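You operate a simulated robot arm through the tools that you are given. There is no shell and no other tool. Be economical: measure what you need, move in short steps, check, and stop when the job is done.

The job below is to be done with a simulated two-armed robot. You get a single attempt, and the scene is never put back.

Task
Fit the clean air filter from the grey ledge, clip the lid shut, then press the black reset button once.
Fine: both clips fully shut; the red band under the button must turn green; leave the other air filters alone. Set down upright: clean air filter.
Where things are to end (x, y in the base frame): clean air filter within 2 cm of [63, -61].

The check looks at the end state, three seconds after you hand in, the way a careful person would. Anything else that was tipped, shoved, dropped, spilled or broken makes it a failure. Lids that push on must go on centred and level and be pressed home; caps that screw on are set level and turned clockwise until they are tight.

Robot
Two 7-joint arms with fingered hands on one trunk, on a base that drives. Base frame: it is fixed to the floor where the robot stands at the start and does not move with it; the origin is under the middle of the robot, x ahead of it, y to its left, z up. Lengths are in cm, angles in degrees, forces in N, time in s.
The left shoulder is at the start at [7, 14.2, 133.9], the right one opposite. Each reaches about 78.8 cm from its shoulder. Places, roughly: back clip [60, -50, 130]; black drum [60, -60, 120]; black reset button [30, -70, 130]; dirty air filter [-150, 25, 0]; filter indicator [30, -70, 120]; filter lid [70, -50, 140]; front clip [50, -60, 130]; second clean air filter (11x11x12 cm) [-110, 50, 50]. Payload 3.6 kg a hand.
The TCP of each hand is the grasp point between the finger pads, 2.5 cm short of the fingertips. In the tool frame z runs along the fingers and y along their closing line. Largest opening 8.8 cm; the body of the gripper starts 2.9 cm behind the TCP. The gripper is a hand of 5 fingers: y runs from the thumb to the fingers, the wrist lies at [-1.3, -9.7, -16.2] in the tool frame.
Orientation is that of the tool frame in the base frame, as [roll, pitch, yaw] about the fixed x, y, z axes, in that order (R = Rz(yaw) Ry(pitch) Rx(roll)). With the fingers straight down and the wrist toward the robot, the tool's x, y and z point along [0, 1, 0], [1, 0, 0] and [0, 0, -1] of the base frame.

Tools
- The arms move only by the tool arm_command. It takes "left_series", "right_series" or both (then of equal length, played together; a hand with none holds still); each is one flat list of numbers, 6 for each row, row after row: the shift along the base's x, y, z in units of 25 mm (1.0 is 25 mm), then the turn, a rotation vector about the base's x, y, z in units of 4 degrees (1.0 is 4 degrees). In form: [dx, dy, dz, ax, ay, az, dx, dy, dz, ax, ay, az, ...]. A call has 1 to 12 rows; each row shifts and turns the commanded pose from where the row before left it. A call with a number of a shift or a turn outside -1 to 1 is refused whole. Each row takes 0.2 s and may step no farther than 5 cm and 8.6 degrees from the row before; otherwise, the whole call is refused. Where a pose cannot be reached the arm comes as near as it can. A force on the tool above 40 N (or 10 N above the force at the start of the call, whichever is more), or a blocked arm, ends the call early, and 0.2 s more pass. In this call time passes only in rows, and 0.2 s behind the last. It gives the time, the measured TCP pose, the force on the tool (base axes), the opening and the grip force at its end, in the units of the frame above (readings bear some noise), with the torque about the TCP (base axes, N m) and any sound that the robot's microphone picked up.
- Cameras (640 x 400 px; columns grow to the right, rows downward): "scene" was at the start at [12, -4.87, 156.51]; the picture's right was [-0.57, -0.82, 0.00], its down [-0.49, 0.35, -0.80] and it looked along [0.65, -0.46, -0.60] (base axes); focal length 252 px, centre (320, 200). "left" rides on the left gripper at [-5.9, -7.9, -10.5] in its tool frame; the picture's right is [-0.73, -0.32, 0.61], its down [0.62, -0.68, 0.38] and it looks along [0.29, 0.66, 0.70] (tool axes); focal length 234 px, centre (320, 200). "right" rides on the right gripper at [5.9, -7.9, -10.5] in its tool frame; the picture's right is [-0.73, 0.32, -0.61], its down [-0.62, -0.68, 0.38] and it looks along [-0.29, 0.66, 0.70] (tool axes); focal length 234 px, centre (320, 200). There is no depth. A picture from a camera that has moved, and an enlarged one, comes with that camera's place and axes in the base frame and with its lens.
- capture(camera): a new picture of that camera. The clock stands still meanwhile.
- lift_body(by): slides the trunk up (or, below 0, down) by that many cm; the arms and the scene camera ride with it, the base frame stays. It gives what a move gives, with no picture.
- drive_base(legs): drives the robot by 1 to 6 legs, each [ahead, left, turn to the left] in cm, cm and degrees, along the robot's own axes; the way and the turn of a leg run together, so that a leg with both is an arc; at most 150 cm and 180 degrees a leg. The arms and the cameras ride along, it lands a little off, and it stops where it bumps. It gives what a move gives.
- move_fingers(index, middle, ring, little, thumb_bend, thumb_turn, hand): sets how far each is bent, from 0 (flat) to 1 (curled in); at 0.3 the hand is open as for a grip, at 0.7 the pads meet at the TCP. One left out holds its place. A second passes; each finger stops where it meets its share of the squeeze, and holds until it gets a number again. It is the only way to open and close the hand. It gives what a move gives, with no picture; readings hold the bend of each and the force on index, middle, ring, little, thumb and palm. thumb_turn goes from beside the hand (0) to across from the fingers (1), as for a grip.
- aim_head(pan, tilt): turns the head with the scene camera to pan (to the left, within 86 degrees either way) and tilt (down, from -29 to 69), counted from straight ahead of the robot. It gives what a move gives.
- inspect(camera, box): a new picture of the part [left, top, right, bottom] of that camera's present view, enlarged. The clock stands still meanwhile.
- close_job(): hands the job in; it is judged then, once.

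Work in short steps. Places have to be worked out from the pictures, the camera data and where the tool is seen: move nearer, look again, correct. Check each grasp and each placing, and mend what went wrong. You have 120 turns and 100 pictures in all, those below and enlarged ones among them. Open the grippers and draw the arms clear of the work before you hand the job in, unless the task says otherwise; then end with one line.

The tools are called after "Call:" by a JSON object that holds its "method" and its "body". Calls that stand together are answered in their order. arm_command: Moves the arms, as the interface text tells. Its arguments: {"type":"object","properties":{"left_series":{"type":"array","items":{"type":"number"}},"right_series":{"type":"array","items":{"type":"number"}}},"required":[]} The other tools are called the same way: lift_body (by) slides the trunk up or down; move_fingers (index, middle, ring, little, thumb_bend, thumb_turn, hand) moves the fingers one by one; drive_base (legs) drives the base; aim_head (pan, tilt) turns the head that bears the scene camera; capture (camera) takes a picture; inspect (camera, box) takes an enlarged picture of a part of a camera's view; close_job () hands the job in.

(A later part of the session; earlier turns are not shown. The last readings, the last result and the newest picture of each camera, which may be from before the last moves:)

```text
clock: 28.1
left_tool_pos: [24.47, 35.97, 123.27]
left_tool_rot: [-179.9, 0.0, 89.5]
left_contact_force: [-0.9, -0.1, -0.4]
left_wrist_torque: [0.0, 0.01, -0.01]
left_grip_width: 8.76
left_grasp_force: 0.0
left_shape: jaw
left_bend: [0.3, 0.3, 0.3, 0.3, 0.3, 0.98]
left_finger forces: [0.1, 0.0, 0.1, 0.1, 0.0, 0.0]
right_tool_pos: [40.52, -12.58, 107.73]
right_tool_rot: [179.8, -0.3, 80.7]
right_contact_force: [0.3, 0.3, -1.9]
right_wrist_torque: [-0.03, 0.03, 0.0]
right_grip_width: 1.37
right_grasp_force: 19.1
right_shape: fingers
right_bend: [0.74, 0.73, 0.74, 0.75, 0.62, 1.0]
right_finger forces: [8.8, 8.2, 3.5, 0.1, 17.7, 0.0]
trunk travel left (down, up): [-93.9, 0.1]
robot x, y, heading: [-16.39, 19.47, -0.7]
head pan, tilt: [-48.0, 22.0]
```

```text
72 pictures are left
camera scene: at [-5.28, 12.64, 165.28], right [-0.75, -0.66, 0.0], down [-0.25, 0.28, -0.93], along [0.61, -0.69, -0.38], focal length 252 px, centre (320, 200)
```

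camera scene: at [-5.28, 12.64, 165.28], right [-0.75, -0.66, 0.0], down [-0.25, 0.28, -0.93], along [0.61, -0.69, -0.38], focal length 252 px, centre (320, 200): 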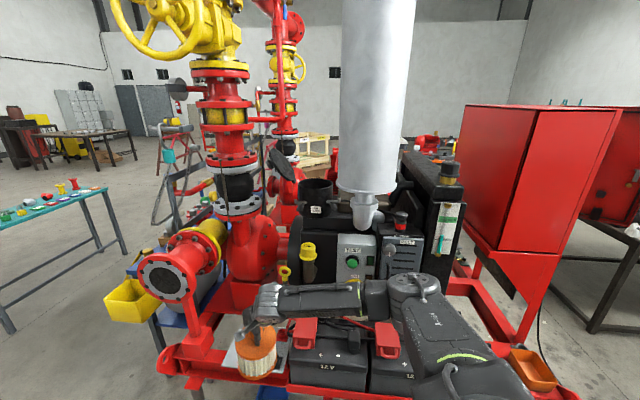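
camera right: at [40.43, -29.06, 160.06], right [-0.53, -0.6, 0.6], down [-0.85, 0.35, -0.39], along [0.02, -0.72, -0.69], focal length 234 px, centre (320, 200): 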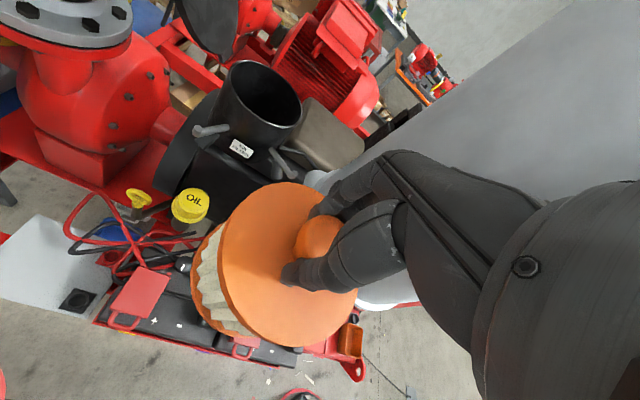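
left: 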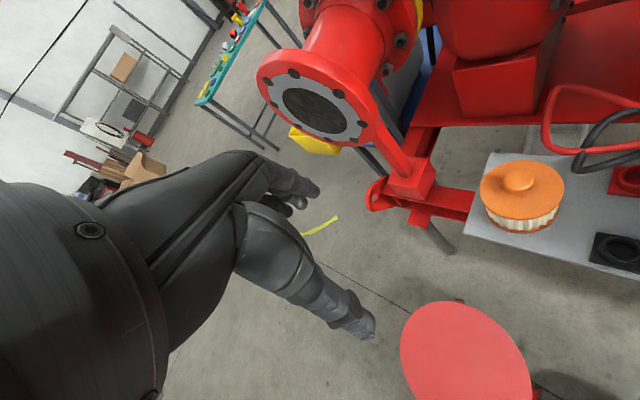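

The view is clear now. I drive toward the ledge so that the filter comes above its old spot.

Call:
{"method": "drive_base", "body": {"legs": [[17, -9, 0]]}}

Call:
{"method": "capture", "body": {"camera": "scene"}}

Call:
{"method": "capture", "body": {"camera": "right"}}

```text
clock: 29.6
left_tool_pos: [41.01, 27.1, 123.3]
left_tool_rot: [180.0, 0.1, 89.5]
left_contact_force: [1.0, 0.5, -0.1]
left_wrist_torque: [-0.01, 0.01, -0.03]
left_grip_width: 8.79
left_grasp_force: 0.1
left_shape: jaw
left_bend: [0.3, 0.3, 0.3, 0.3, 0.3, 0.98]
left_finger forces: [0.0, 0.1, 0.0, 0.1, 0.0, 0.0]
right_tool_pos: [57.23, -21.54, 107.96]
right_tool_rot: [179.7, -0.2, 80.6]
right_contact_force: [-0.1, -0.1, -2.0]
right_wrist_torque: [0.01, 0.01, -0.02]
right_grip_width: 1.35
right_grasp_force: 18.6
right_shape: fingers
right_bend: [0.74, 0.73, 0.74, 0.75, 0.62, 1.0]
right_finger forces: [8.7, 8.1, 3.6, 0.0, 17.7, 0.0]
trunk travel left (down, up): [-93.9, 0.1]
robot x, y, heading: [0.75, 10.19, -0.4]
head pan, tilt: [-48.0, 22.0]
```

```text
71 pictures are left
camera scene: at [11.25, 3.76, 165.34], right [-0.75, -0.66, 0.0], down [-0.25, 0.28, -0.93], along [0.62, -0.69, -0.37], focal length 252 px, centre (320, 200)
```

scene: 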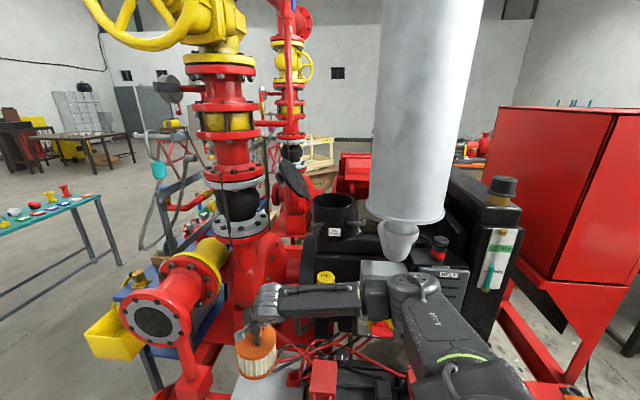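

```text
70 pictures are left
camera right: at [50.24, -14.44, 118.56], right [0.2, -0.77, 0.61], down [-0.77, -0.5, -0.39], along [0.61, -0.39, -0.69], focal length 234 px, centre (320, 200)
```

right: 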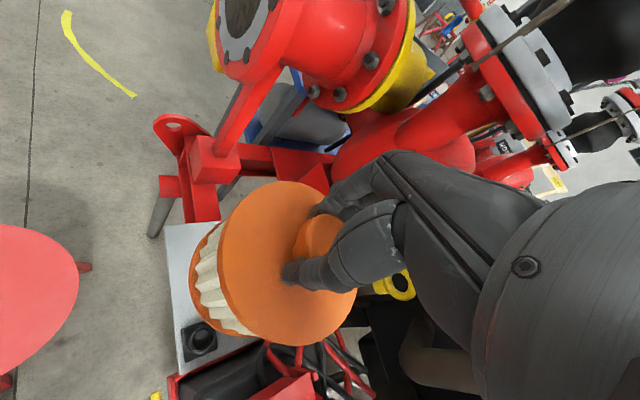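

I move over the original spot, then lower with the trunk.

Call:
{"method": "arm_command", "body": {"right_series": [0.9, -0.1, 0, 0, 0, 0, 0.9, -0.1, 0, 0, 0, 0, 0.9, 0, 0, 0, 0, 0]}}

Call:
{"method": "lift_body", "body": {"by": -18}}

Call:
{"method": "capture", "body": {"camera": "right"}}

Call:
{"method": "capture", "body": {"camera": "scene"}}

```text
clock: 30.4
left_tool_pos: [41.42, 26.94, 123.26]
left_tool_rot: [-179.8, -0.1, 89.5]
left_contact_force: [1.0, -0.3, 0.8]
left_wrist_torque: [-0.03, 0.01, -0.02]
left_grip_width: 8.78
left_grasp_force: 0.1
left_shape: jaw
left_bend: [0.3, 0.3, 0.3, 0.3, 0.3, 0.98]
left_finger forces: [0.1, 0.0, 0.0, 0.0, 0.1, 0.1]
right_tool_pos: [64.44, -22.14, 107.68]
right_tool_rot: [179.9, -0.3, 80.5]
right_contact_force: [-0.2, -0.5, -1.8]
right_wrist_torque: [0.04, 0.0, 0.0]
right_grip_width: 1.35
right_grasp_force: 19.7
right_shape: fingers
right_bend: [0.74, 0.73, 0.74, 0.75, 0.62, 1.0]
right_finger forces: [9.0, 8.3, 3.5, 0.1, 18.1, 0.1]
trunk travel left (down, up): [-93.9, 0.1]
robot x, y, heading: [0.31, 10.02, -0.5]
head pan, tilt: [-48.0, 22.0]
```

```text
clock: 32.4
left_tool_pos: [41.43, 26.87, 105.28]
left_tool_rot: [-179.9, 0.0, 89.5]
left_contact_force: [-0.1, -0.5, 0.2]
left_wrist_torque: [0.02, 0.0, -0.01]
left_grip_width: 8.77
left_grasp_force: 0.0
left_shape: jaw
left_bend: [0.3, 0.3, 0.3, 0.3, 0.3, 0.98]
left_finger forces: [0.0, 0.1, 0.0, 0.1, 0.0, 0.0]
right_tool_pos: [64.31, -22.12, 89.99]
right_tool_rot: [179.9, -0.3, 80.5]
right_contact_force: [-0.3, 0.4, -1.7]
right_wrist_torque: [-0.01, -0.01, -0.02]
right_grip_width: 1.34
right_grasp_force: 20.2
right_shape: fingers
right_bend: [0.74, 0.73, 0.74, 0.75, 0.62, 1.0]
right_finger forces: [8.9, 8.3, 3.6, 0.0, 18.1, 0.0]
trunk travel left (down, up): [-75.9, 18.1]
robot x, y, heading: [0.6, 10.6, -0.3]
head pan, tilt: [-48.0, 22.0]
```

```text
69 pictures are left
camera right: at [57.42, -15.07, 100.44], right [0.2, -0.77, 0.6], down [-0.77, -0.5, -0.39], along [0.6, -0.39, -0.69], focal length 234 px, centre (320, 200)
```

right: 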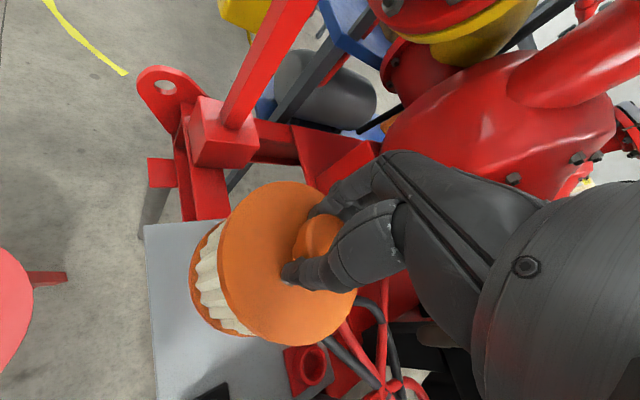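

```text
68 pictures are left
camera scene: at [11.7, 3.51, 147.29], right [-0.75, -0.66, 0.0], down [-0.25, 0.28, -0.93], along [0.61, -0.69, -0.37], focal length 252 px, centre (320, 200)
```

scene: 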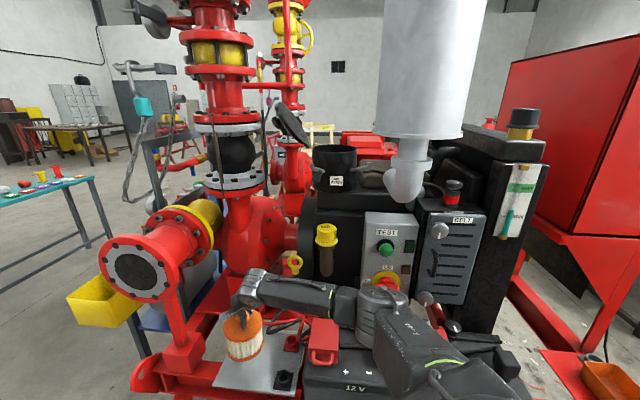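

The filter is above the ledge at its old spot. I lower it toward z 82 in small last steps and watch the force.

Call:
{"method": "arm_command", "body": {"right_series": [0, 0, -0.8, 0, 0, 0, 0, 0, -0.8, 0, 0, 0, 0, 0, -0.8, 0, 0, 0, 0, 0, -0.3, 0, 0, 0, 0, 0, -0.2, 0, 0, 0, 0, 0, -0.1, 0, 0, 0]}}

Call:
{"method": "inspect", "body": {"camera": "scene", "box": [190, 270, 310, 400]}}

```text
clock: 33.8
left_tool_pos: [41.54, 26.94, 105.2]
left_tool_rot: [-180.0, 0.0, 89.5]
left_contact_force: [-0.1, 0.2, -1.0]
left_wrist_torque: [-0.01, 0.0, -0.02]
left_grip_width: 8.77
left_grasp_force: 0.0
left_shape: jaw
left_bend: [0.3, 0.3, 0.3, 0.3, 0.3, 0.98]
left_finger forces: [0.0, 0.0, 0.0, 0.0, 0.0, 0.1]
right_tool_pos: [64.29, -22.09, 82.46]
right_tool_rot: [179.8, -0.3, 80.7]
right_contact_force: [0.3, -0.4, -1.6]
right_wrist_torque: [0.01, 0.01, -0.02]
right_grip_width: 1.38
right_grasp_force: 19.6
right_shape: fingers
right_bend: [0.74, 0.73, 0.74, 0.75, 0.62, 1.0]
right_finger forces: [8.8, 8.3, 3.6, 0.1, 18.6, 0.0]
trunk travel left (down, up): [-75.9, 18.1]
robot x, y, heading: [0.34, 10.38, -0.4]
head pan, tilt: [-48.0, 22.0]
```

```text
3.08 times, centred on (250, 335) of scene
camera zoom: at [11.73, 3.51, 147.29], right [-0.75, -0.66, 0.0], down [-0.25, 0.28, -0.93], along [0.61, -0.69, -0.38], focal length 776 px, centre (535, -215)
```

zoom: 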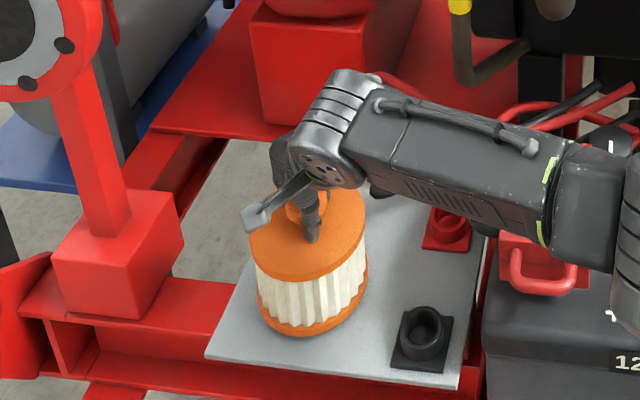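

The filter is still just off the ledge, with its weight of about 1.6 N still on the tool. I lower it further in 2.5 mm steps.

Call:
{"method": "arm_command", "body": {"right_series": [0, 0, -0.1, 0, 0, 0, 0, 0, -0.1, 0, 0, 0, 0, 0, -0.1, 0, 0, 0]}}

```text
clock: 34.6
left_tool_pos: [41.48, 26.89, 105.29]
left_tool_rot: [-179.9, 0.0, 89.6]
left_contact_force: [0.4, 0.4, -0.4]
left_wrist_torque: [0.01, 0.04, -0.01]
left_grip_width: 8.77
left_grasp_force: 0.0
left_shape: jaw
left_bend: [0.3, 0.3, 0.3, 0.3, 0.3, 0.98]
left_finger forces: [0.1, 0.1, 0.0, 0.0, 0.0, 0.0]
right_tool_pos: [64.38, -22.15, 81.69]
right_tool_rot: [179.8, -0.3, 80.6]
right_contact_force: [-0.2, 0.5, -2.6]
right_wrist_torque: [-0.01, 0.0, -0.01]
right_grip_width: 1.33
right_grasp_force: 19.7
right_shape: fingers
right_bend: [0.74, 0.73, 0.74, 0.75, 0.62, 1.0]
right_finger forces: [8.8, 8.2, 3.6, 0.0, 18.7, 0.0]
trunk travel left (down, up): [-75.9, 18.1]
robot x, y, heading: [1.11, 10.49, -0.6]
head pan, tilt: [-48.0, 22.0]
```

There is no touch yet, so I take three more small steps.

Call:
{"method": "arm_command", "body": {"right_series": [0, 0, -0.1, 0, 0, 0, 0, 0, -0.1, 0, 0, 0]}}

Call:
{"method": "inspect", "body": {"camera": "scene", "box": [220, 290, 290, 370]}}

```text
clock: 35.2
left_tool_pos: [41.21, 26.89, 105.3]
left_tool_rot: [180.0, 0.0, 89.7]
left_contact_force: [-0.2, 0.5, -0.6]
left_wrist_torque: [-0.04, -0.01, 0.04]
left_grip_width: 8.77
left_grasp_force: 0.1
left_shape: jaw
left_bend: [0.3, 0.3, 0.3, 0.3, 0.3, 0.98]
left_finger forces: [0.0, 0.0, 0.0, 0.0, 0.0, 0.0]
right_tool_pos: [64.28, -22.04, 81.37]
right_tool_rot: [179.5, -0.3, 80.5]
right_contact_force: [5.0, 0.5, 11.4]
right_wrist_torque: [-0.05, 0.2, 0.03]
right_grip_width: 1.31
right_grasp_force: 25.5
right_shape: fingers
right_bend: [0.74, 0.73, 0.74, 0.75, 0.63, 0.99]
right_finger forces: [10.7, 10.7, 2.5, 0.1, 27.5, 0.1]
trunk travel left (down, up): [-75.9, 18.1]
robot x, y, heading: [0.15, 10.01, -0.2]
head pan, tilt: [-48.0, 22.0]
```

```text
5.00 times, centred on (255, 330) of scene
camera zoom: at [11.52, 3.69, 147.34], right [-0.75, -0.66, 0.0], down [-0.25, 0.28, -0.93], along [0.62, -0.69, -0.37], focal length 1261 px, centre (645, -450)
```

zoom: 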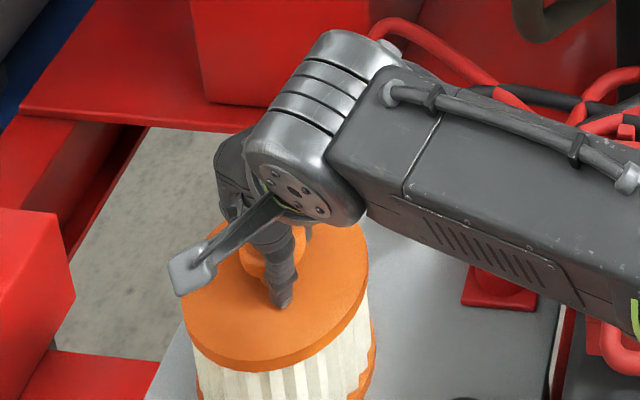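

Contact reads 11 N, so the filter stands on the ledge. I open the fingers gradually, then fully.

Call:
{"method": "move_fingers", "body": {"hand": "right", "index": 0.55, "middle": 0.55, "ring": 0.55, "little": 0.55, "thumb_bend": 0.52}}

Call:
{"method": "move_fingers", "body": {"hand": "right", "index": 0.3, "middle": 0.3, "ring": 0.3, "little": 0.3, "thumb_bend": 0.3}}

Call:
{"method": "arm_command", "body": {"right_series": [0, 0, 0.6, 0, 0, 0, 0, 0, 0.8, 0, 0, 0, 0, 0, 1, 0, 0, 0, -1, 0, 1, 0, 0, 0, -1, 0, 1, 0, 0, 0, -1, -0.5, 0.5, 0, 0, 0, -1, -0.5, 0.5, 0, 0, 0, -1, -0.5, 0, 0, 0, 0]}}

Call:
{"method": "capture", "body": {"camera": "scene"}}

```text
clock: 36.2
left_tool_pos: [41.28, 27.03, 105.35]
left_tool_rot: [-179.9, -0.1, 89.6]
left_contact_force: [0.1, -0.4, -0.2]
left_wrist_torque: [-0.02, -0.02, 0.06]
left_grip_width: 8.76
left_grasp_force: 0.1
left_shape: jaw
left_bend: [0.3, 0.3, 0.3, 0.3, 0.3, 0.98]
left_finger forces: [0.0, 0.0, 0.0, 0.0, 0.0, 0.1]
right_tool_pos: [64.16, -22.04, 81.39]
right_tool_rot: [179.6, -0.3, 80.6]
right_contact_force: [-0.6, 0.8, 12.3]
right_wrist_torque: [0.02, -0.22, -0.01]
right_grip_width: 3.02
right_grasp_force: 5.7
right_shape: fingers
right_bend: [0.58, 0.57, 0.55, 0.55, 0.53, 1.0]
right_finger forces: [6.9, 5.5, 0.1, 0.0, 0.8, 0.0]
trunk travel left (down, up): [-75.9, 18.1]
robot x, y, heading: [0.72, 10.92, -0.7]
head pan, tilt: [-48.0, 22.0]
```

```text
clock: 37.2
left_tool_pos: [41.46, 26.88, 105.21]
left_tool_rot: [-179.9, -0.1, 89.6]
left_contact_force: [0.4, 0.0, -0.9]
left_wrist_torque: [0.0, -0.03, 0.0]
left_grip_width: 8.78
left_grasp_force: 0.0
left_shape: jaw
left_bend: [0.3, 0.3, 0.3, 0.3, 0.3, 0.98]
left_finger forces: [0.0, 0.1, 0.0, 0.1, 0.1, 0.0]
right_tool_pos: [64.3, -22.09, 81.18]
right_tool_rot: [179.8, -0.3, 80.6]
right_contact_force: [-0.7, 0.0, 0.1]
right_wrist_torque: [0.02, 0.03, 0.0]
right_grip_width: 8.47
right_grasp_force: 0.2
right_shape: fingers
right_bend: [0.3, 0.3, 0.3, 0.3, 0.3, 0.98]
right_finger forces: [0.1, 0.1, 0.1, 0.0, 0.0, 0.0]
trunk travel left (down, up): [-75.9, 18.1]
robot x, y, heading: [0.66, 10.41, -0.2]
head pan, tilt: [-48.0, 22.0]
```

```text
clock: 39.0
left_tool_pos: [41.39, 26.99, 105.3]
left_tool_rot: [-180.0, 0.0, 89.5]
left_contact_force: [-0.9, 0.0, -0.1]
left_wrist_torque: [-0.01, -0.02, -0.01]
left_grip_width: 8.77
left_grasp_force: 0.1
left_shape: jaw
left_bend: [0.3, 0.3, 0.3, 0.3, 0.3, 0.98]
left_finger forces: [0.0, 0.1, 0.0, 0.0, 0.0, 0.0]
right_tool_pos: [51.82, -25.86, 94.54]
right_tool_rot: [179.7, -0.3, 80.7]
right_contact_force: [-0.4, -0.7, -0.8]
right_wrist_torque: [0.01, 0.0, -0.01]
right_grip_width: 8.46
right_grasp_force: 0.1
right_shape: fingers
right_bend: [0.3, 0.3, 0.3, 0.3, 0.3, 0.98]
right_finger forces: [0.0, 0.0, 0.1, 0.0, 0.0, 0.0]
trunk travel left (down, up): [-75.9, 18.1]
robot x, y, heading: [0.81, 10.15, -0.5]
head pan, tilt: [-48.0, 22.0]
```

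```text
65 pictures are left
camera scene: at [11.56, 3.48, 147.3], right [-0.75, -0.66, 0.0], down [-0.25, 0.28, -0.93], along [0.62, -0.69, -0.37], focal length 252 px, centre (320, 200)
```

scene: 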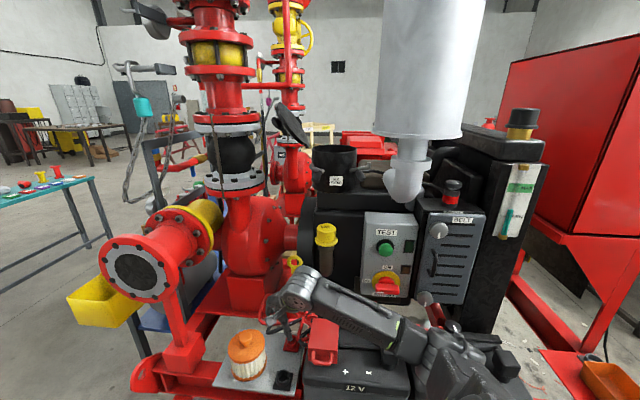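

The filter stands upright on the ledge and the right hand is empty. I back off, fold the right arm to its rest pose, turn to face the machine at about -55°, and drive up to it.

Call:
{"method": "drive_base", "body": {"legs": [[-13, 5, 0]]}}

Call:
{"method": "arm_command", "body": {"right_series": [-0.85, -0.45, 0.4, 0, 0, 0.3, -0.85, -0.45, 0.4, 0, 0, 0.3, -0.85, -0.45, 0.4, 0, 0, 0.3, -0.85, -0.45, 0.4, 0, 0, 0.3, -0.85, -0.45, 0.4, 0, 0, 0.3, -0.85, -0.45, 0.4, 0, 0, 0.3, -0.85, -0.45, 0.4, 0, 0, 0.3, -0.85, -0.45, 0.4, 0, 0, 0.3]}}

Call:
{"method": "drive_base", "body": {"legs": [[0, 0, -55]]}}

Call:
{"method": "aim_head", "body": {"pan": 0, "tilt": 30}}

Call:
{"method": "capture", "body": {"camera": "scene"}}

```text
clock: 40.4
left_tool_pos: [28.58, 31.93, 105.15]
left_tool_rot: [-179.8, 0.1, 89.5]
left_contact_force: [0.4, -0.4, 0.3]
left_wrist_torque: [-0.03, 0.0, -0.04]
left_grip_width: 8.76
left_grasp_force: 0.0
left_shape: jaw
left_bend: [0.3, 0.3, 0.3, 0.3, 0.3, 0.98]
left_finger forces: [0.0, 0.0, 0.0, 0.0, 0.0, 0.2]
right_tool_pos: [38.93, -20.94, 94.41]
right_tool_rot: [179.9, -0.3, 80.7]
right_contact_force: [-0.1, -1.1, 0.0]
right_wrist_torque: [-0.03, -0.05, -0.03]
right_grip_width: 8.49
right_grasp_force: 0.0
right_shape: fingers
right_bend: [0.3, 0.3, 0.3, 0.3, 0.3, 0.98]
right_finger forces: [0.0, 0.1, 0.0, 0.1, 0.0, 0.0]
trunk travel left (down, up): [-75.9, 18.1]
robot x, y, heading: [-12.61, 15.75, -0.8]
head pan, tilt: [-48.0, 22.0]
```

```text
clock: 42.1
left_tool_pos: [28.37, 32.08, 105.25]
left_tool_rot: [180.0, 0.0, 89.5]
left_contact_force: [-0.2, 0.7, -0.3]
left_wrist_torque: [0.01, -0.01, -0.01]
left_grip_width: 8.75
left_grasp_force: 0.0
left_shape: jaw
left_bend: [0.3, 0.3, 0.3, 0.3, 0.3, 0.98]
left_finger forces: [0.0, 0.0, 0.1, 0.0, 0.0, 0.1]
right_tool_pos: [21.75, -29.75, 102.7]
right_tool_rot: [179.6, -0.3, 90.2]
right_contact_force: [0.1, -1.2, 0.5]
right_wrist_torque: [0.01, 0.0, -0.01]
right_grip_width: 8.53
right_grasp_force: 0.0
right_shape: fingers
right_bend: [0.3, 0.3, 0.3, 0.3, 0.3, 0.98]
right_finger forces: [0.0, 0.0, 0.1, 0.1, 0.0, 0.0]
trunk travel left (down, up): [-75.9, 18.1]
robot x, y, heading: [-12.26, 15.69, -0.6]
head pan, tilt: [-48.0, 22.0]
```

```text
clock: 45.0
left_tool_pos: [25.11, -7.6, 105.29]
left_tool_rot: [-179.9, 0.0, 35.7]
left_contact_force: [0.4, -0.2, -0.7]
left_wrist_torque: [0.02, -0.01, 0.0]
left_grip_width: 8.78
left_grasp_force: 0.1
left_shape: jaw
left_bend: [0.3, 0.3, 0.3, 0.3, 0.3, 0.98]
left_finger forces: [0.0, 0.0, 0.0, 0.0, 0.1, 0.0]
right_tool_pos: [-28.5, -39.0, 102.66]
right_tool_rot: [179.8, -0.3, 36.6]
right_contact_force: [0.0, 0.6, -0.5]
right_wrist_torque: [-0.02, 0.0, 0.02]
right_grip_width: 8.48
right_grasp_force: 0.0
right_shape: fingers
right_bend: [0.3, 0.3, 0.3, 0.3, 0.3, 0.98]
right_finger forces: [0.0, 0.1, 0.1, 0.0, 0.0, 0.0]
trunk travel left (down, up): [-75.9, 18.1]
robot x, y, heading: [-12.57, 15.69, -54.1]
head pan, tilt: [-48.0, 22.0]
```

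```text
clock: 46.1
left_tool_pos: [25.05, -7.54, 105.25]
left_tool_rot: [-179.9, -0.1, 35.8]
left_contact_force: [0.1, 0.2, -0.7]
left_wrist_torque: [0.02, 0.03, 0.01]
left_grip_width: 8.77
left_grasp_force: 0.1
left_shape: jaw
left_bend: [0.3, 0.3, 0.3, 0.3, 0.3, 0.98]
left_finger forces: [0.1, 0.0, 0.1, 0.0, 0.0, 0.0]
right_tool_pos: [-28.41, -38.94, 102.67]
right_tool_rot: [179.9, -0.3, 36.5]
right_contact_force: [0.7, -0.1, -0.1]
right_wrist_torque: [0.0, 0.04, 0.0]
right_grip_width: 8.48
right_grasp_force: 0.1
right_shape: fingers
right_bend: [0.3, 0.3, 0.3, 0.3, 0.3, 0.98]
right_finger forces: [0.1, 0.0, 0.0, 0.1, 0.1, 0.0]
trunk travel left (down, up): [-75.9, 18.1]
robot x, y, heading: [-12.45, 15.32, -54.1]
head pan, tilt: [0.0, 30.0]
```

```text
64 pictures are left
camera scene: at [-4.31, 4.2, 146.01], right [-0.81, -0.58, 0.0], down [-0.29, 0.41, -0.87], along [0.51, -0.7, -0.5], focal length 252 px, centre (320, 200)
```

scene: 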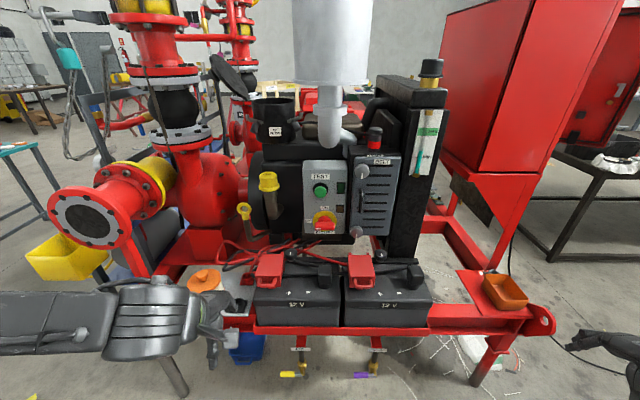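

The view is clear and the machine faces the robot squarely. I drive to about [10, -8].

Call:
{"method": "drive_base", "body": {"legs": [[30, 5, -1]]}}

Call:
{"method": "capture", "body": {"camera": "left"}}

Call:
{"method": "capture", "body": {"camera": "scene"}}

```text
clock: 48.0
left_tool_pos: [43.41, -26.76, 105.18]
left_tool_rot: [-179.8, 0.1, 35.1]
left_contact_force: [-0.1, -0.8, -0.5]
left_wrist_torque: [0.04, 0.01, -0.04]
left_grip_width: 8.78
left_grasp_force: 0.0
left_shape: jaw
left_bend: [0.3, 0.3, 0.3, 0.3, 0.3, 0.98]
left_finger forces: [0.0, 0.0, 0.1, 0.0, 0.1, 0.0]
right_tool_pos: [-10.54, -57.42, 102.62]
right_tool_rot: [179.9, -0.3, 35.7]
right_contact_force: [-0.2, -0.3, -0.4]
right_wrist_torque: [0.02, -0.01, 0.02]
right_grip_width: 8.5
right_grasp_force: 0.0
right_shape: fingers
right_bend: [0.3, 0.3, 0.3, 0.3, 0.3, 0.98]
right_finger forces: [0.0, 0.0, 0.0, 0.0, 0.0, 0.0]
trunk travel left (down, up): [-75.9, 18.1]
robot x, y, heading: [6.19, -3.37, -54.9]
head pan, tilt: [0.0, 30.0]
stopped in leg 1: the robot was blocked; the commanded pose is now the measured one
```

```text
63 pictures are left
camera left: at [34.13, -23.68, 115.76], right [-0.78, -0.15, -0.61], down [0.12, 0.92, -0.38], along [0.61, -0.37, -0.7], focal length 234 px, centre (320, 200)
```

left: 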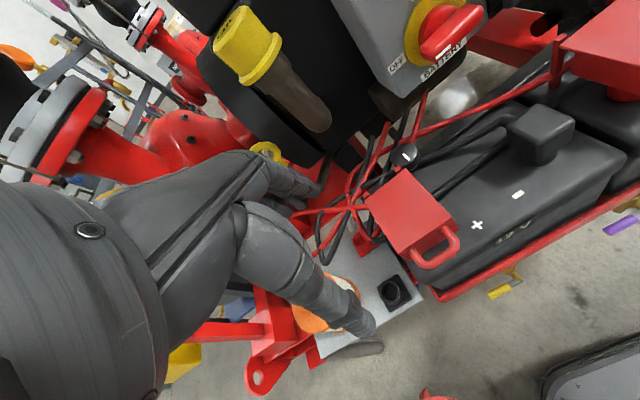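

```text
62 pictures are left
camera scene: at [14.26, -14.64, 145.97], right [-0.82, -0.58, 0.0], down [-0.29, 0.41, -0.86], along [0.5, -0.71, -0.5], focal length 252 px, centre (320, 200)
```

scene: 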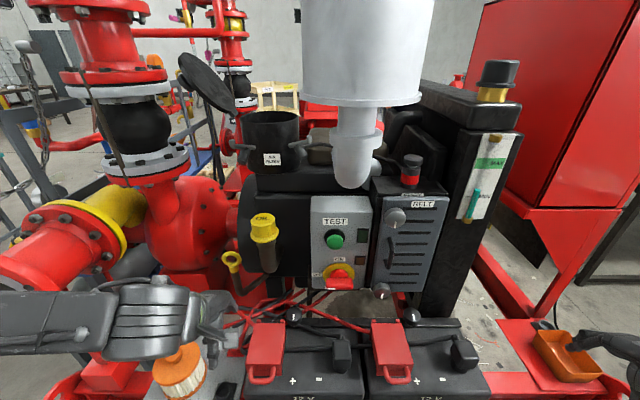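

The base was blocked at [6, -3], short of the goal. I tilt the head down to see what it touches.

Call:
{"method": "aim_head", "body": {"pan": 10, "tilt": 69}}

Call:
{"method": "capture", "body": {"camera": "scene"}}

```text
clock: 49.0
left_tool_pos: [43.34, -26.6, 105.28]
left_tool_rot: [-179.9, 0.1, 35.1]
left_contact_force: [0.2, 0.4, -0.7]
left_wrist_torque: [0.01, -0.03, 0.03]
left_grip_width: 8.76
left_grasp_force: 0.1
left_shape: jaw
left_bend: [0.3, 0.3, 0.3, 0.3, 0.3, 0.98]
left_finger forces: [0.0, 0.0, 0.0, 0.1, 0.1, 0.0]
right_tool_pos: [-10.7, -57.24, 102.64]
right_tool_rot: [179.8, -0.4, 35.8]
right_contact_force: [-0.2, -0.8, 0.3]
right_wrist_torque: [-0.04, 0.02, 0.01]
right_grip_width: 8.47
right_grasp_force: 0.0
right_shape: fingers
right_bend: [0.3, 0.3, 0.3, 0.3, 0.3, 0.98]
right_finger forces: [0.0, 0.0, 0.0, 0.1, 0.0, 0.1]
trunk travel left (down, up): [-75.9, 18.1]
robot x, y, heading: [6.13, -3.04, -54.8]
head pan, tilt: [10.0, 68.8]
```

```text
61 pictures are left
camera scene: at [12.81, -10.96, 140.87], right [-0.71, -0.71, 0.0], down [-0.66, 0.66, -0.36], along [0.26, -0.26, -0.93], focal length 252 px, centre (320, 200)
```

scene: 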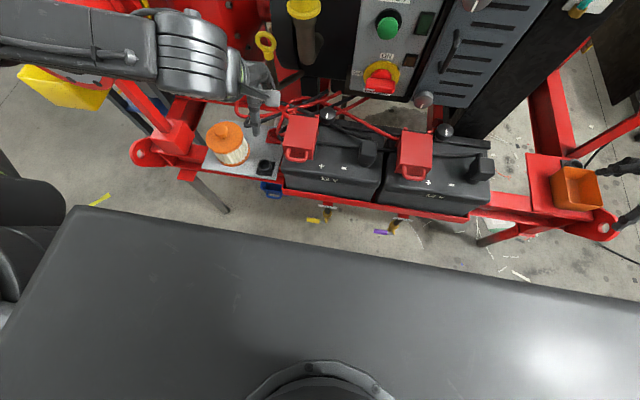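

The only thing near the footprint is the low red stool on the left. I back off, shift right and go forward again, aiming for [5, -12] with heading -50.

Call:
{"method": "drive_base", "body": {"legs": [[-4, 0, 0], [0, -6, 0], [10.5, 0, 0], [0, 0, 4]]}}

Call:
{"method": "aim_head", "body": {"pan": 10, "tilt": 35}}

Call:
{"method": "capture", "body": {"camera": "scene"}}

```text
clock: 51.7
left_tool_pos: [43.38, -32.69, 105.3]
left_tool_rot: [180.0, -0.1, 39.0]
left_contact_force: [-1.2, 0.3, -0.2]
left_wrist_torque: [0.02, 0.0, 0.02]
left_grip_width: 8.78
left_grasp_force: 0.0
left_shape: jaw
left_bend: [0.3, 0.3, 0.3, 0.3, 0.3, 0.98]
left_finger forces: [0.1, 0.0, 0.0, 0.0, 0.0, 0.1]
right_tool_pos: [-8.21, -67.09, 102.63]
right_tool_rot: [179.7, -0.4, 39.6]
right_contact_force: [0.0, 0.1, 0.4]
right_wrist_torque: [0.01, 0.01, 0.03]
right_grip_width: 8.49
right_grasp_force: 0.0
right_shape: fingers
right_bend: [0.3, 0.3, 0.3, 0.3, 0.3, 0.98]
right_finger forces: [0.1, 0.0, 0.0, 0.0, 0.0, 0.0]
trunk travel left (down, up): [-75.9, 18.1]
robot x, y, heading: [5.19, -11.81, -50.7]
head pan, tilt: [10.0, 68.8]
```

```text
clock: 52.7
left_tool_pos: [43.47, -32.77, 105.34]
left_tool_rot: [-180.0, 0.1, 39.0]
left_contact_force: [0.7, -0.1, -0.1]
left_wrist_torque: [-0.04, 0.01, 0.0]
left_grip_width: 8.77
left_grasp_force: 0.0
left_shape: jaw
left_bend: [0.3, 0.3, 0.3, 0.3, 0.3, 0.98]
left_finger forces: [0.0, 0.0, 0.1, 0.1, 0.1, 0.1]
right_tool_pos: [-8.11, -67.19, 102.73]
right_tool_rot: [179.8, -0.3, 39.7]
right_contact_force: [0.5, 0.0, 0.6]
right_wrist_torque: [-0.01, 0.02, 0.02]
right_grip_width: 8.49
right_grasp_force: 0.1
right_shape: fingers
right_bend: [0.3, 0.3, 0.3, 0.3, 0.3, 0.98]
right_finger forces: [0.0, 0.0, 0.1, 0.1, 0.0, 0.0]
trunk travel left (down, up): [-75.9, 18.1]
robot x, y, heading: [5.03, -11.92, -51.0]
head pan, tilt: [10.0, 35.0]
```

```text
60 pictures are left
camera scene: at [14.5, -21.42, 145.22], right [-0.65, -0.76, 0.0], down [-0.43, 0.38, -0.82], along [0.62, -0.54, -0.57], focal length 252 px, centre (320, 200)
```

scene: 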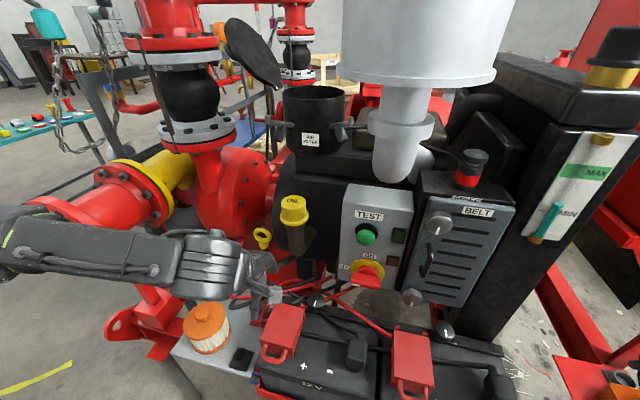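

I am at [5, -12] with heading -51, and the filter is in reach of the left arm. I bring the left hand over the knob at z 105.

Call:
{"method": "arm_command", "body": {"left_series": [0.93, 0.475, 0, 0, 0, 0.55, 0.93, 0.475, 0, 0, 0, 0.55, 0.93, 0.475, 0, 0, 0, 0.55, 0.93, 0.475, 0, 0, 0, 0.55, 0.93, 0.475, 0, 0, 0, 0.55, 0.93, 0.475, 0, 0, 0, 0.55, 0.93, 0.475, 0, 0, 0, 0.55, 0.93, 0.475, 0, 0, 0, 0.55, 0.93, 0.475, 0, 0, 0, 0.55]}}

Call:
{"method": "arm_command", "body": {"left_series": [0, 0, -0.9, 0, 0, 0, 0, 0, -0.9, 0, 0, 0, 0, 0, -0.9, 0, 0, 0, 0, 0, -0.9, 0, 0, 0, 0, 0, -0.9, 0, 0, 0]}}

Call:
{"method": "capture", "body": {"camera": "left"}}

```text
clock: 54.7
left_tool_pos: [64.37, -22.09, 105.25]
left_tool_rot: [-179.9, 0.1, 58.9]
left_contact_force: [-0.2, 0.3, 0.8]
left_wrist_torque: [-0.01, 0.05, 0.01]
left_grip_width: 8.76
left_grasp_force: 0.0
left_shape: jaw
left_bend: [0.3, 0.3, 0.3, 0.3, 0.3, 0.98]
left_finger forces: [0.0, 0.0, 0.0, 0.0, 0.0, 0.0]
right_tool_pos: [-8.03, -67.07, 102.65]
right_tool_rot: [179.7, -0.2, 39.7]
right_contact_force: [0.0, 0.1, 0.3]
right_wrist_torque: [-0.01, -0.01, 0.0]
right_grip_width: 8.51
right_grasp_force: 0.0
right_shape: fingers
right_bend: [0.3, 0.3, 0.3, 0.3, 0.3, 0.98]
right_finger forces: [0.0, 0.1, 0.0, 0.0, 0.0, 0.0]
trunk travel left (down, up): [-75.9, 18.1]
robot x, y, heading: [4.88, -12.06, -51.1]
head pan, tilt: [10.0, 35.0]
```

```text
clock: 55.9
left_tool_pos: [64.38, -22.22, 93.87]
left_tool_rot: [-179.9, -0.1, 58.8]
left_contact_force: [-0.7, -0.1, 0.0]
left_wrist_torque: [-0.01, 0.01, -0.02]
left_grip_width: 8.76
left_grasp_force: 0.1
left_shape: jaw
left_bend: [0.3, 0.3, 0.3, 0.3, 0.3, 0.98]
left_finger forces: [0.0, 0.0, 0.1, 0.0, 0.0, 0.1]
right_tool_pos: [-8.12, -67.07, 102.71]
right_tool_rot: [179.8, -0.3, 39.7]
right_contact_force: [0.3, -0.3, 0.1]
right_wrist_torque: [-0.01, 0.01, -0.01]
right_grip_width: 8.46
right_grasp_force: 0.1
right_shape: fingers
right_bend: [0.3, 0.3, 0.3, 0.3, 0.3, 0.98]
right_finger forces: [0.0, 0.1, 0.0, 0.1, 0.1, 0.0]
trunk travel left (down, up): [-75.9, 18.1]
robot x, y, heading: [4.72, -11.6, -50.9]
head pan, tilt: [10.0, 35.0]
```

```text
59 pictures are left
camera left: at [54.65, -23.07, 104.54], right [-0.65, -0.45, -0.61], down [-0.26, 0.89, -0.38], along [0.71, -0.09, -0.7], focal length 234 px, centre (320, 200)
```

left: 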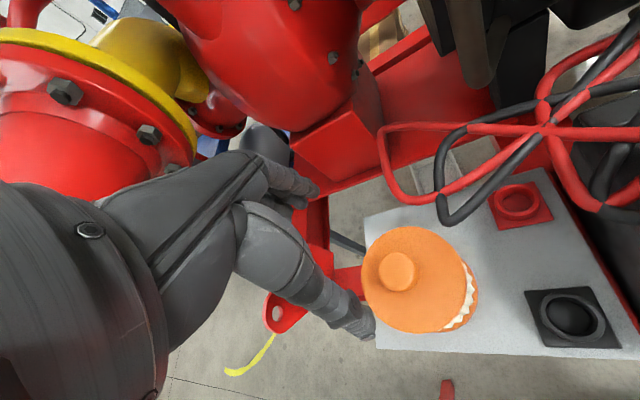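

The knob is at about [63.9, -22.4] in the left camera. I correct slightly and descend to z 82.5 in steps.

Call:
{"method": "arm_command", "body": {"left_series": [-0.15, -0.08, -0.9, 0, 0, 0, 0, 0, -0.9, 0, 0, 0, 0, 0, -0.9, 0, 0, 0, 0, 0, -0.9, 0, 0, 0, 0, 0, -0.6, 0, 0, 0, 0, 0, -0.3, 0, 0, 0]}}

Call:
{"method": "inspect", "body": {"camera": "left", "box": [220, 140, 480, 380]}}

```text
clock: 57.3
left_tool_pos: [63.97, -22.26, 82.89]
left_tool_rot: [-179.9, 0.1, 58.9]
left_contact_force: [0.2, 0.0, 0.3]
left_wrist_torque: [0.03, -0.03, -0.01]
left_grip_width: 8.76
left_grasp_force: 0.1
left_shape: jaw
left_bend: [0.3, 0.3, 0.3, 0.3, 0.3, 0.98]
left_finger forces: [0.0, 0.0, 0.0, 0.0, 0.0, 0.0]
right_tool_pos: [-8.02, -67.19, 102.66]
right_tool_rot: [179.8, -0.3, 39.7]
right_contact_force: [0.0, -0.1, 0.6]
right_wrist_torque: [0.02, 0.0, -0.02]
right_grip_width: 8.5
right_grasp_force: 0.0
right_shape: fingers
right_bend: [0.3, 0.3, 0.3, 0.3, 0.3, 0.98]
right_finger forces: [0.0, 0.0, 0.1, 0.1, 0.1, 0.0]
trunk travel left (down, up): [-75.9, 18.1]
robot x, y, heading: [4.58, -11.87, -50.9]
head pan, tilt: [10.0, 35.0]
```

```text
1.67 times, centred on (350, 260) of left
camera zoom: at [54.32, -23.28, 93.39], right [-0.65, -0.45, -0.61], down [-0.26, 0.89, -0.38], along [0.71, -0.09, -0.7], focal length 390 px, centre (270, 100)
```

zoom: 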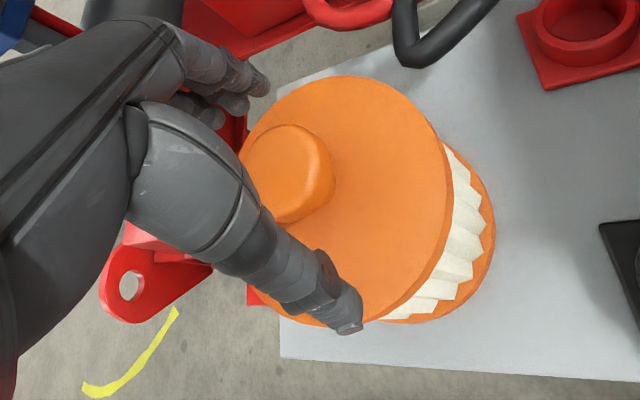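

It is aligned with the knob. I go down 1.3 cm and close gently in two stages.

Call:
{"method": "arm_command", "body": {"left_series": [0, -0.06, -0.3, 0, 0, 0, 0, 0, -0.25, 0, 0, 0]}}

Call:
{"method": "move_fingers", "body": {"hand": "left", "index": 0.58, "middle": 0.58, "ring": 0.58, "little": 0.58, "thumb_bend": 0.52, "thumb_turn": 1}}

Call:
{"method": "inspect", "body": {"camera": "left", "box": [220, 140, 480, 380]}}

```text
clock: 57.9
left_tool_pos: [63.94, -22.5, 81.51]
left_tool_rot: [-179.8, -0.1, 58.7]
left_contact_force: [0.4, 0.5, 0.3]
left_wrist_torque: [-0.01, -0.03, -0.05]
left_grip_width: 8.78
left_grasp_force: 0.0
left_shape: jaw
left_bend: [0.3, 0.3, 0.3, 0.3, 0.3, 0.98]
left_finger forces: [0.0, 0.0, 0.0, 0.1, 0.0, 0.1]
right_tool_pos: [-8.01, -67.23, 102.63]
right_tool_rot: [179.8, -0.3, 39.7]
right_contact_force: [0.7, 0.3, -0.3]
right_wrist_torque: [0.0, 0.01, -0.02]
right_grip_width: 8.5
right_grasp_force: 0.0
right_shape: fingers
right_bend: [0.3, 0.3, 0.3, 0.3, 0.3, 0.98]
right_finger forces: [0.0, 0.0, 0.0, 0.0, 0.0, 0.0]
trunk travel left (down, up): [-75.9, 18.1]
robot x, y, heading: [5.1, -11.94, -51.0]
head pan, tilt: [10.0, 35.0]
```

```text
clock: 58.9
left_tool_pos: [63.91, -22.4, 81.41]
left_tool_rot: [-180.0, 0.0, 58.9]
left_contact_force: [0.4, -1.7, 3.3]
left_wrist_torque: [-0.06, -0.1, 0.0]
left_grip_width: 3.26
left_grasp_force: 1.6
left_shape: fingers
left_bend: [0.57, 0.56, 0.57, 0.57, 0.52, 1.0]
left_finger forces: [0.2, 3.6, 0.0, 0.0, 0.1, 0.1]
right_tool_pos: [-8.16, -67.12, 102.7]
right_tool_rot: [179.9, -0.3, 39.6]
right_contact_force: [0.5, -0.7, -0.6]
right_wrist_torque: [-0.01, 0.01, -0.03]
right_grip_width: 8.5
right_grasp_force: 0.0
right_shape: fingers
right_bend: [0.3, 0.3, 0.3, 0.3, 0.3, 0.98]
right_finger forces: [0.1, 0.0, 0.0, 0.0, 0.0, 0.0]
trunk travel left (down, up): [-75.9, 18.1]
robot x, y, heading: [4.92, -12.13, -51.1]
head pan, tilt: [10.0, 35.0]
```

```text
1.67 times, centred on (350, 260) of left
camera zoom: at [54.23, -23.38, 92.04], right [-0.65, -0.45, -0.61], down [-0.26, 0.89, -0.38], along [0.71, -0.09, -0.7], focal length 390 px, centre (270, 100)
```

zoom: 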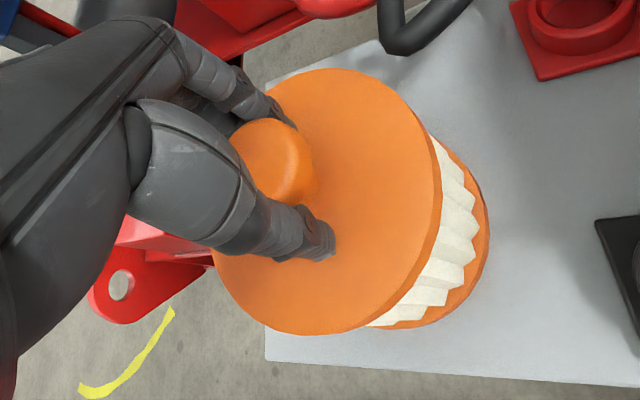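

The fingers just touch the knob. I close fully now.

Call:
{"method": "move_fingers", "body": {"hand": "left", "index": 0.78, "middle": 0.78, "ring": 0.78, "little": 0.75, "thumb_bend": 0.78}}

Call:
{"method": "arm_command", "body": {"left_series": [0, 0, 0.4, 0, 0, 0, 0, 0, 0.8, 0, 0, 0, 0, 0, 0.8, 0, 0, 0]}}

Call:
{"method": "capture", "body": {"camera": "left"}}

Call:
{"method": "inspect", "body": {"camera": "scene", "box": [140, 210, 300, 370]}}

```text
clock: 59.9
left_tool_pos: [63.99, -22.44, 81.49]
left_tool_rot: [-179.9, 0.0, 59.0]
left_contact_force: [-0.5, 0.1, 0.1]
left_wrist_torque: [0.02, 0.06, -0.03]
left_grip_width: 1.46
left_grasp_force: 25.8
left_shape: fingers
left_bend: [0.76, 0.73, 0.76, 0.75, 0.62, 1.0]
left_finger forces: [11.4, 9.8, 4.0, 0.0, 26.7, 0.0]
right_tool_pos: [-8.01, -67.03, 102.64]
right_tool_rot: [179.8, -0.3, 39.7]
right_contact_force: [-0.1, 0.0, -0.3]
right_wrist_torque: [-0.01, 0.02, 0.01]
right_grip_width: 8.52
right_grasp_force: 0.0
right_shape: fingers
right_bend: [0.3, 0.3, 0.3, 0.3, 0.3, 0.98]
right_finger forces: [0.0, 0.0, 0.1, 0.0, 0.0, 0.0]
trunk travel left (down, up): [-75.9, 18.1]
robot x, y, heading: [4.8, -11.66, -50.9]
head pan, tilt: [10.0, 35.0]
```

```text
clock: 60.7
left_tool_pos: [63.94, -22.27, 86.56]
left_tool_rot: [-179.9, 0.1, 58.9]
left_contact_force: [0.2, 0.8, -1.7]
left_wrist_torque: [0.02, -0.01, -0.02]
left_grip_width: 1.46
left_grasp_force: 25.7
left_shape: fingers
left_bend: [0.76, 0.73, 0.77, 0.75, 0.62, 1.0]
left_finger forces: [11.6, 9.9, 4.0, 0.1, 26.0, 0.1]
right_tool_pos: [-7.94, -67.14, 102.61]
right_tool_rot: [179.7, -0.3, 39.7]
right_contact_force: [-0.2, -0.4, -0.7]
right_wrist_torque: [-0.05, 0.03, -0.01]
right_grip_width: 8.47
right_grasp_force: 0.0
right_shape: fingers
right_bend: [0.3, 0.3, 0.3, 0.3, 0.3, 0.98]
right_finger forces: [0.1, 0.0, 0.0, 0.1, 0.0, 0.0]
trunk travel left (down, up): [-75.9, 18.1]
robot x, y, heading: [5.09, -11.96, -51.1]
head pan, tilt: [10.0, 35.0]
```

```text
56 pictures are left
camera left: at [54.24, -23.3, 97.07], right [-0.65, -0.45, -0.61], down [-0.26, 0.89, -0.38], along [0.71, -0.09, -0.7], focal length 234 px, centre (320, 200)
```

left: 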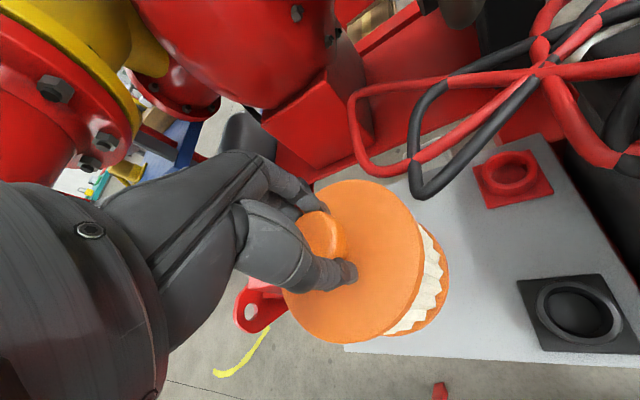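

```text
2.50 times, centred on (220, 290) of scene
camera zoom: at [14.53, -21.42, 145.23], right [-0.65, -0.76, 0.0], down [-0.43, 0.38, -0.82], along [0.62, -0.54, -0.57], focal length 630 px, centre (570, -25)
```

zoom: 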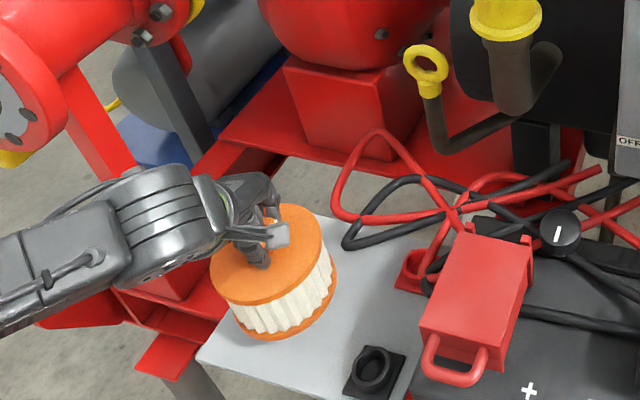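

The filter is held with 26 N and is close to vertical. I pull back from the pump, lift the trunk, then raise.

Call:
{"method": "arm_command", "body": {"left_series": [0, 0, 0.8, 0, 0, 0, -0.6, -0.1, 0.8, 0, 0, 0, -0.8, -0.2, 0.8, 0, 0, 0, -0.8, -0.2, 0.8, 0, 0, 0, -0.8, -0.2, 0.8, 0, 0, 0, -0.8, -0.2, 0.8, 0, 0, 0, -0.8, -0.2, 0.8, 0, 0, 0]}}

Call:
{"method": "lift_body", "body": {"by": 18}}

Call:
{"method": "capture", "body": {"camera": "scene"}}

```text
clock: 62.3
left_tool_pos: [52.31, -25.12, 100.39]
left_tool_rot: [-179.5, -0.1, 59.0]
left_contact_force: [1.6, -0.5, 0.5]
left_wrist_torque: [0.04, 0.02, -0.06]
left_grip_width: 1.43
left_grasp_force: 24.1
left_shape: fingers
left_bend: [0.76, 0.73, 0.77, 0.75, 0.64, 0.99]
left_finger forces: [12.5, 8.5, 3.7, 0.0, 23.1, 0.1]
right_tool_pos: [-8.17, -67.17, 102.64]
right_tool_rot: [179.8, -0.3, 39.7]
right_contact_force: [0.5, -0.5, 0.6]
right_wrist_torque: [0.01, 0.01, -0.01]
right_grip_width: 8.49
right_grasp_force: 0.0
right_shape: fingers
right_bend: [0.3, 0.3, 0.3, 0.3, 0.3, 0.98]
right_finger forces: [0.1, 0.0, 0.0, 0.1, 0.0, 0.0]
trunk travel left (down, up): [-75.9, 18.1]
robot x, y, heading: [5.0, -11.44, -50.6]
head pan, tilt: [10.0, 35.0]
```

```text
clock: 64.3
left_tool_pos: [52.49, -25.2, 118.63]
left_tool_rot: [-179.9, 0.1, 59.0]
left_contact_force: [0.9, -0.7, -0.9]
left_wrist_torque: [-0.04, -0.01, -0.02]
left_grip_width: 1.42
left_grasp_force: 24.3
left_shape: fingers
left_bend: [0.76, 0.73, 0.77, 0.75, 0.64, 0.99]
left_finger forces: [12.6, 8.2, 3.8, 0.0, 23.3, 0.0]
right_tool_pos: [-8.12, -67.09, 120.63]
right_tool_rot: [179.7, -0.3, 39.8]
right_contact_force: [-0.1, -0.7, 0.1]
right_wrist_torque: [-0.04, 0.02, 0.01]
right_grip_width: 8.48
right_grasp_force: 0.1
right_shape: fingers
right_bend: [0.3, 0.3, 0.3, 0.3, 0.3, 0.98]
right_finger forces: [0.0, 0.0, 0.1, 0.1, 0.0, 0.0]
trunk travel left (down, up): [-93.9, 0.1]
robot x, y, heading: [4.78, -11.71, -51.1]
head pan, tilt: [10.0, 35.0]
```

```text
54 pictures are left
camera scene: at [14.56, -21.44, 163.22], right [-0.65, -0.76, 0.0], down [-0.43, 0.38, -0.82], along [0.62, -0.54, -0.57], focal length 252 px, centre (320, 200)
```

scene: 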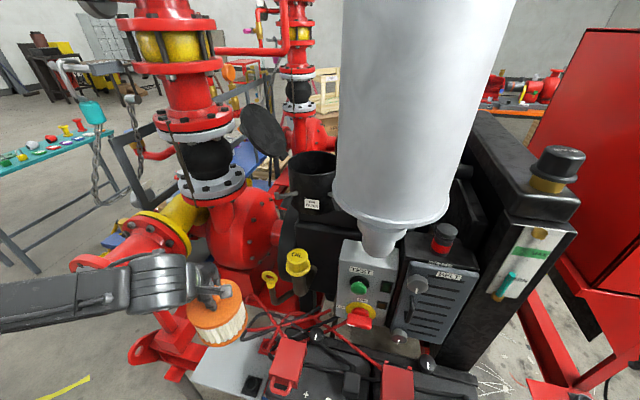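

The cylinder's neck is confirmed near [32, -51] with a radius of about 10, so the way along the +y side is open. I raise to z 149 while turning the hand in yaw.

Call:
{"method": "arm_command", "body": {"left_series": [-0.05, -0.2, 1, 0, 0, -0.7, -0.05, -0.2, 1, 0, 0, -0.7, -0.05, -0.2, 1, 0, 0, -0.7, -0.05, -0.2, 1, 0, 0, -0.7, -0.05, -0.2, 1, 0, 0, -0.7, -0.05, -0.2, 1, 0, 0, -0.7, -0.05, -0.2, 1, 0, 0, -0.7, -0.05, -0.2, 1, 0, 0, -0.7, -0.05, -0.2, 1, 0, 0, -0.7, -0.05, -0.2, 1, 0, 0, -0.7, -0.05, -0.2, 1, 0, 0, -0.7, -0.05, -0.2, 1, 0, 0, -0.7]}}

Call:
{"method": "aim_head", "body": {"pan": 5, "tilt": 20}}

Call:
{"method": "capture", "body": {"camera": "scene"}}

Call:
{"method": "capture", "body": {"camera": "left"}}

```text
clock: 66.9
left_tool_pos: [50.9, -31.43, 148.61]
left_tool_rot: [-179.9, -0.1, 25.1]
left_contact_force: [-0.3, -0.6, -2.6]
left_wrist_torque: [0.01, -0.03, 0.02]
left_grip_width: 1.4
left_grasp_force: 24.5
left_shape: fingers
left_bend: [0.76, 0.73, 0.77, 0.75, 0.64, 0.99]
left_finger forces: [12.7, 8.5, 2.8, 0.0, 24.0, 0.0]
right_tool_pos: [-8.13, -67.16, 120.56]
right_tool_rot: [179.8, -0.2, 39.7]
right_contact_force: [-0.1, 0.8, 0.3]
right_wrist_torque: [0.0, 0.03, -0.02]
right_grip_width: 8.46
right_grasp_force: 0.0
right_shape: fingers
right_bend: [0.3, 0.3, 0.3, 0.3, 0.3, 0.98]
right_finger forces: [0.1, 0.1, 0.0, 0.0, 0.0, 0.0]
trunk travel left (down, up): [-93.9, 0.1]
robot x, y, heading: [4.96, -11.89, -50.8]
head pan, tilt: [10.0, 35.0]
```

```text
clock: 67.7
left_tool_pos: [51.05, -31.27, 148.41]
left_tool_rot: [-179.9, 0.1, 25.4]
left_contact_force: [0.8, -0.2, -2.2]
left_wrist_torque: [-0.01, 0.03, 0.03]
left_grip_width: 1.39
left_grasp_force: 23.9
left_shape: fingers
left_bend: [0.76, 0.73, 0.77, 0.75, 0.64, 0.99]
left_finger forces: [12.8, 8.6, 2.9, 0.0, 24.0, 0.1]
right_tool_pos: [-7.95, -67.08, 120.57]
right_tool_rot: [179.8, -0.4, 39.7]
right_contact_force: [0.0, -0.2, -0.2]
right_wrist_torque: [0.01, 0.01, -0.01]
right_grip_width: 8.47
right_grasp_force: 0.1
right_shape: fingers
right_bend: [0.3, 0.3, 0.3, 0.3, 0.3, 0.98]
right_finger forces: [0.0, 0.0, 0.0, 0.0, 0.0, 0.1]
trunk travel left (down, up): [-93.9, 0.1]
robot x, y, heading: [4.57, -11.89, -51.0]
head pan, tilt: [5.0, 20.0]
```

```text
53 pictures are left
camera scene: at [14.36, -22.37, 165.61], right [-0.72, -0.7, 0.0], down [-0.24, 0.25, -0.94], along [0.65, -0.67, -0.34], focal length 252 px, centre (320, 200)
```

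scene: 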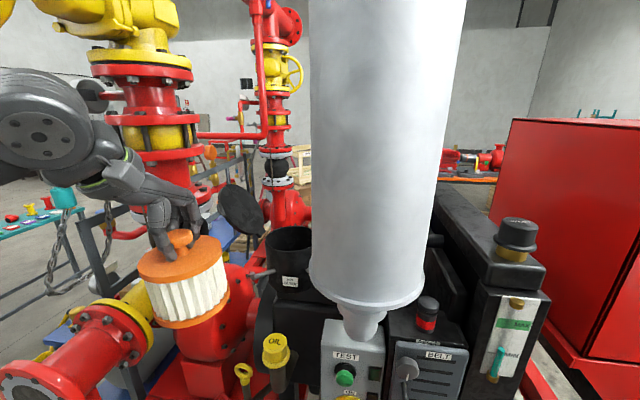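

```text
52 pictures are left
camera left: at [42.43, -26.71, 158.99], right [-0.79, -0.02, -0.61], down [0.27, 0.88, -0.38], along [0.54, -0.47, -0.7], focal length 234 px, centre (320, 200)
```

left: 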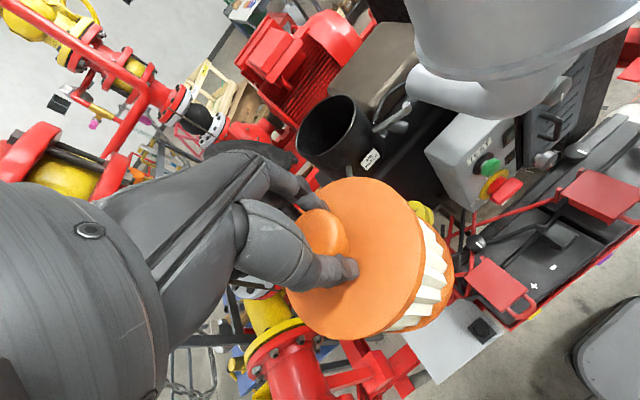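

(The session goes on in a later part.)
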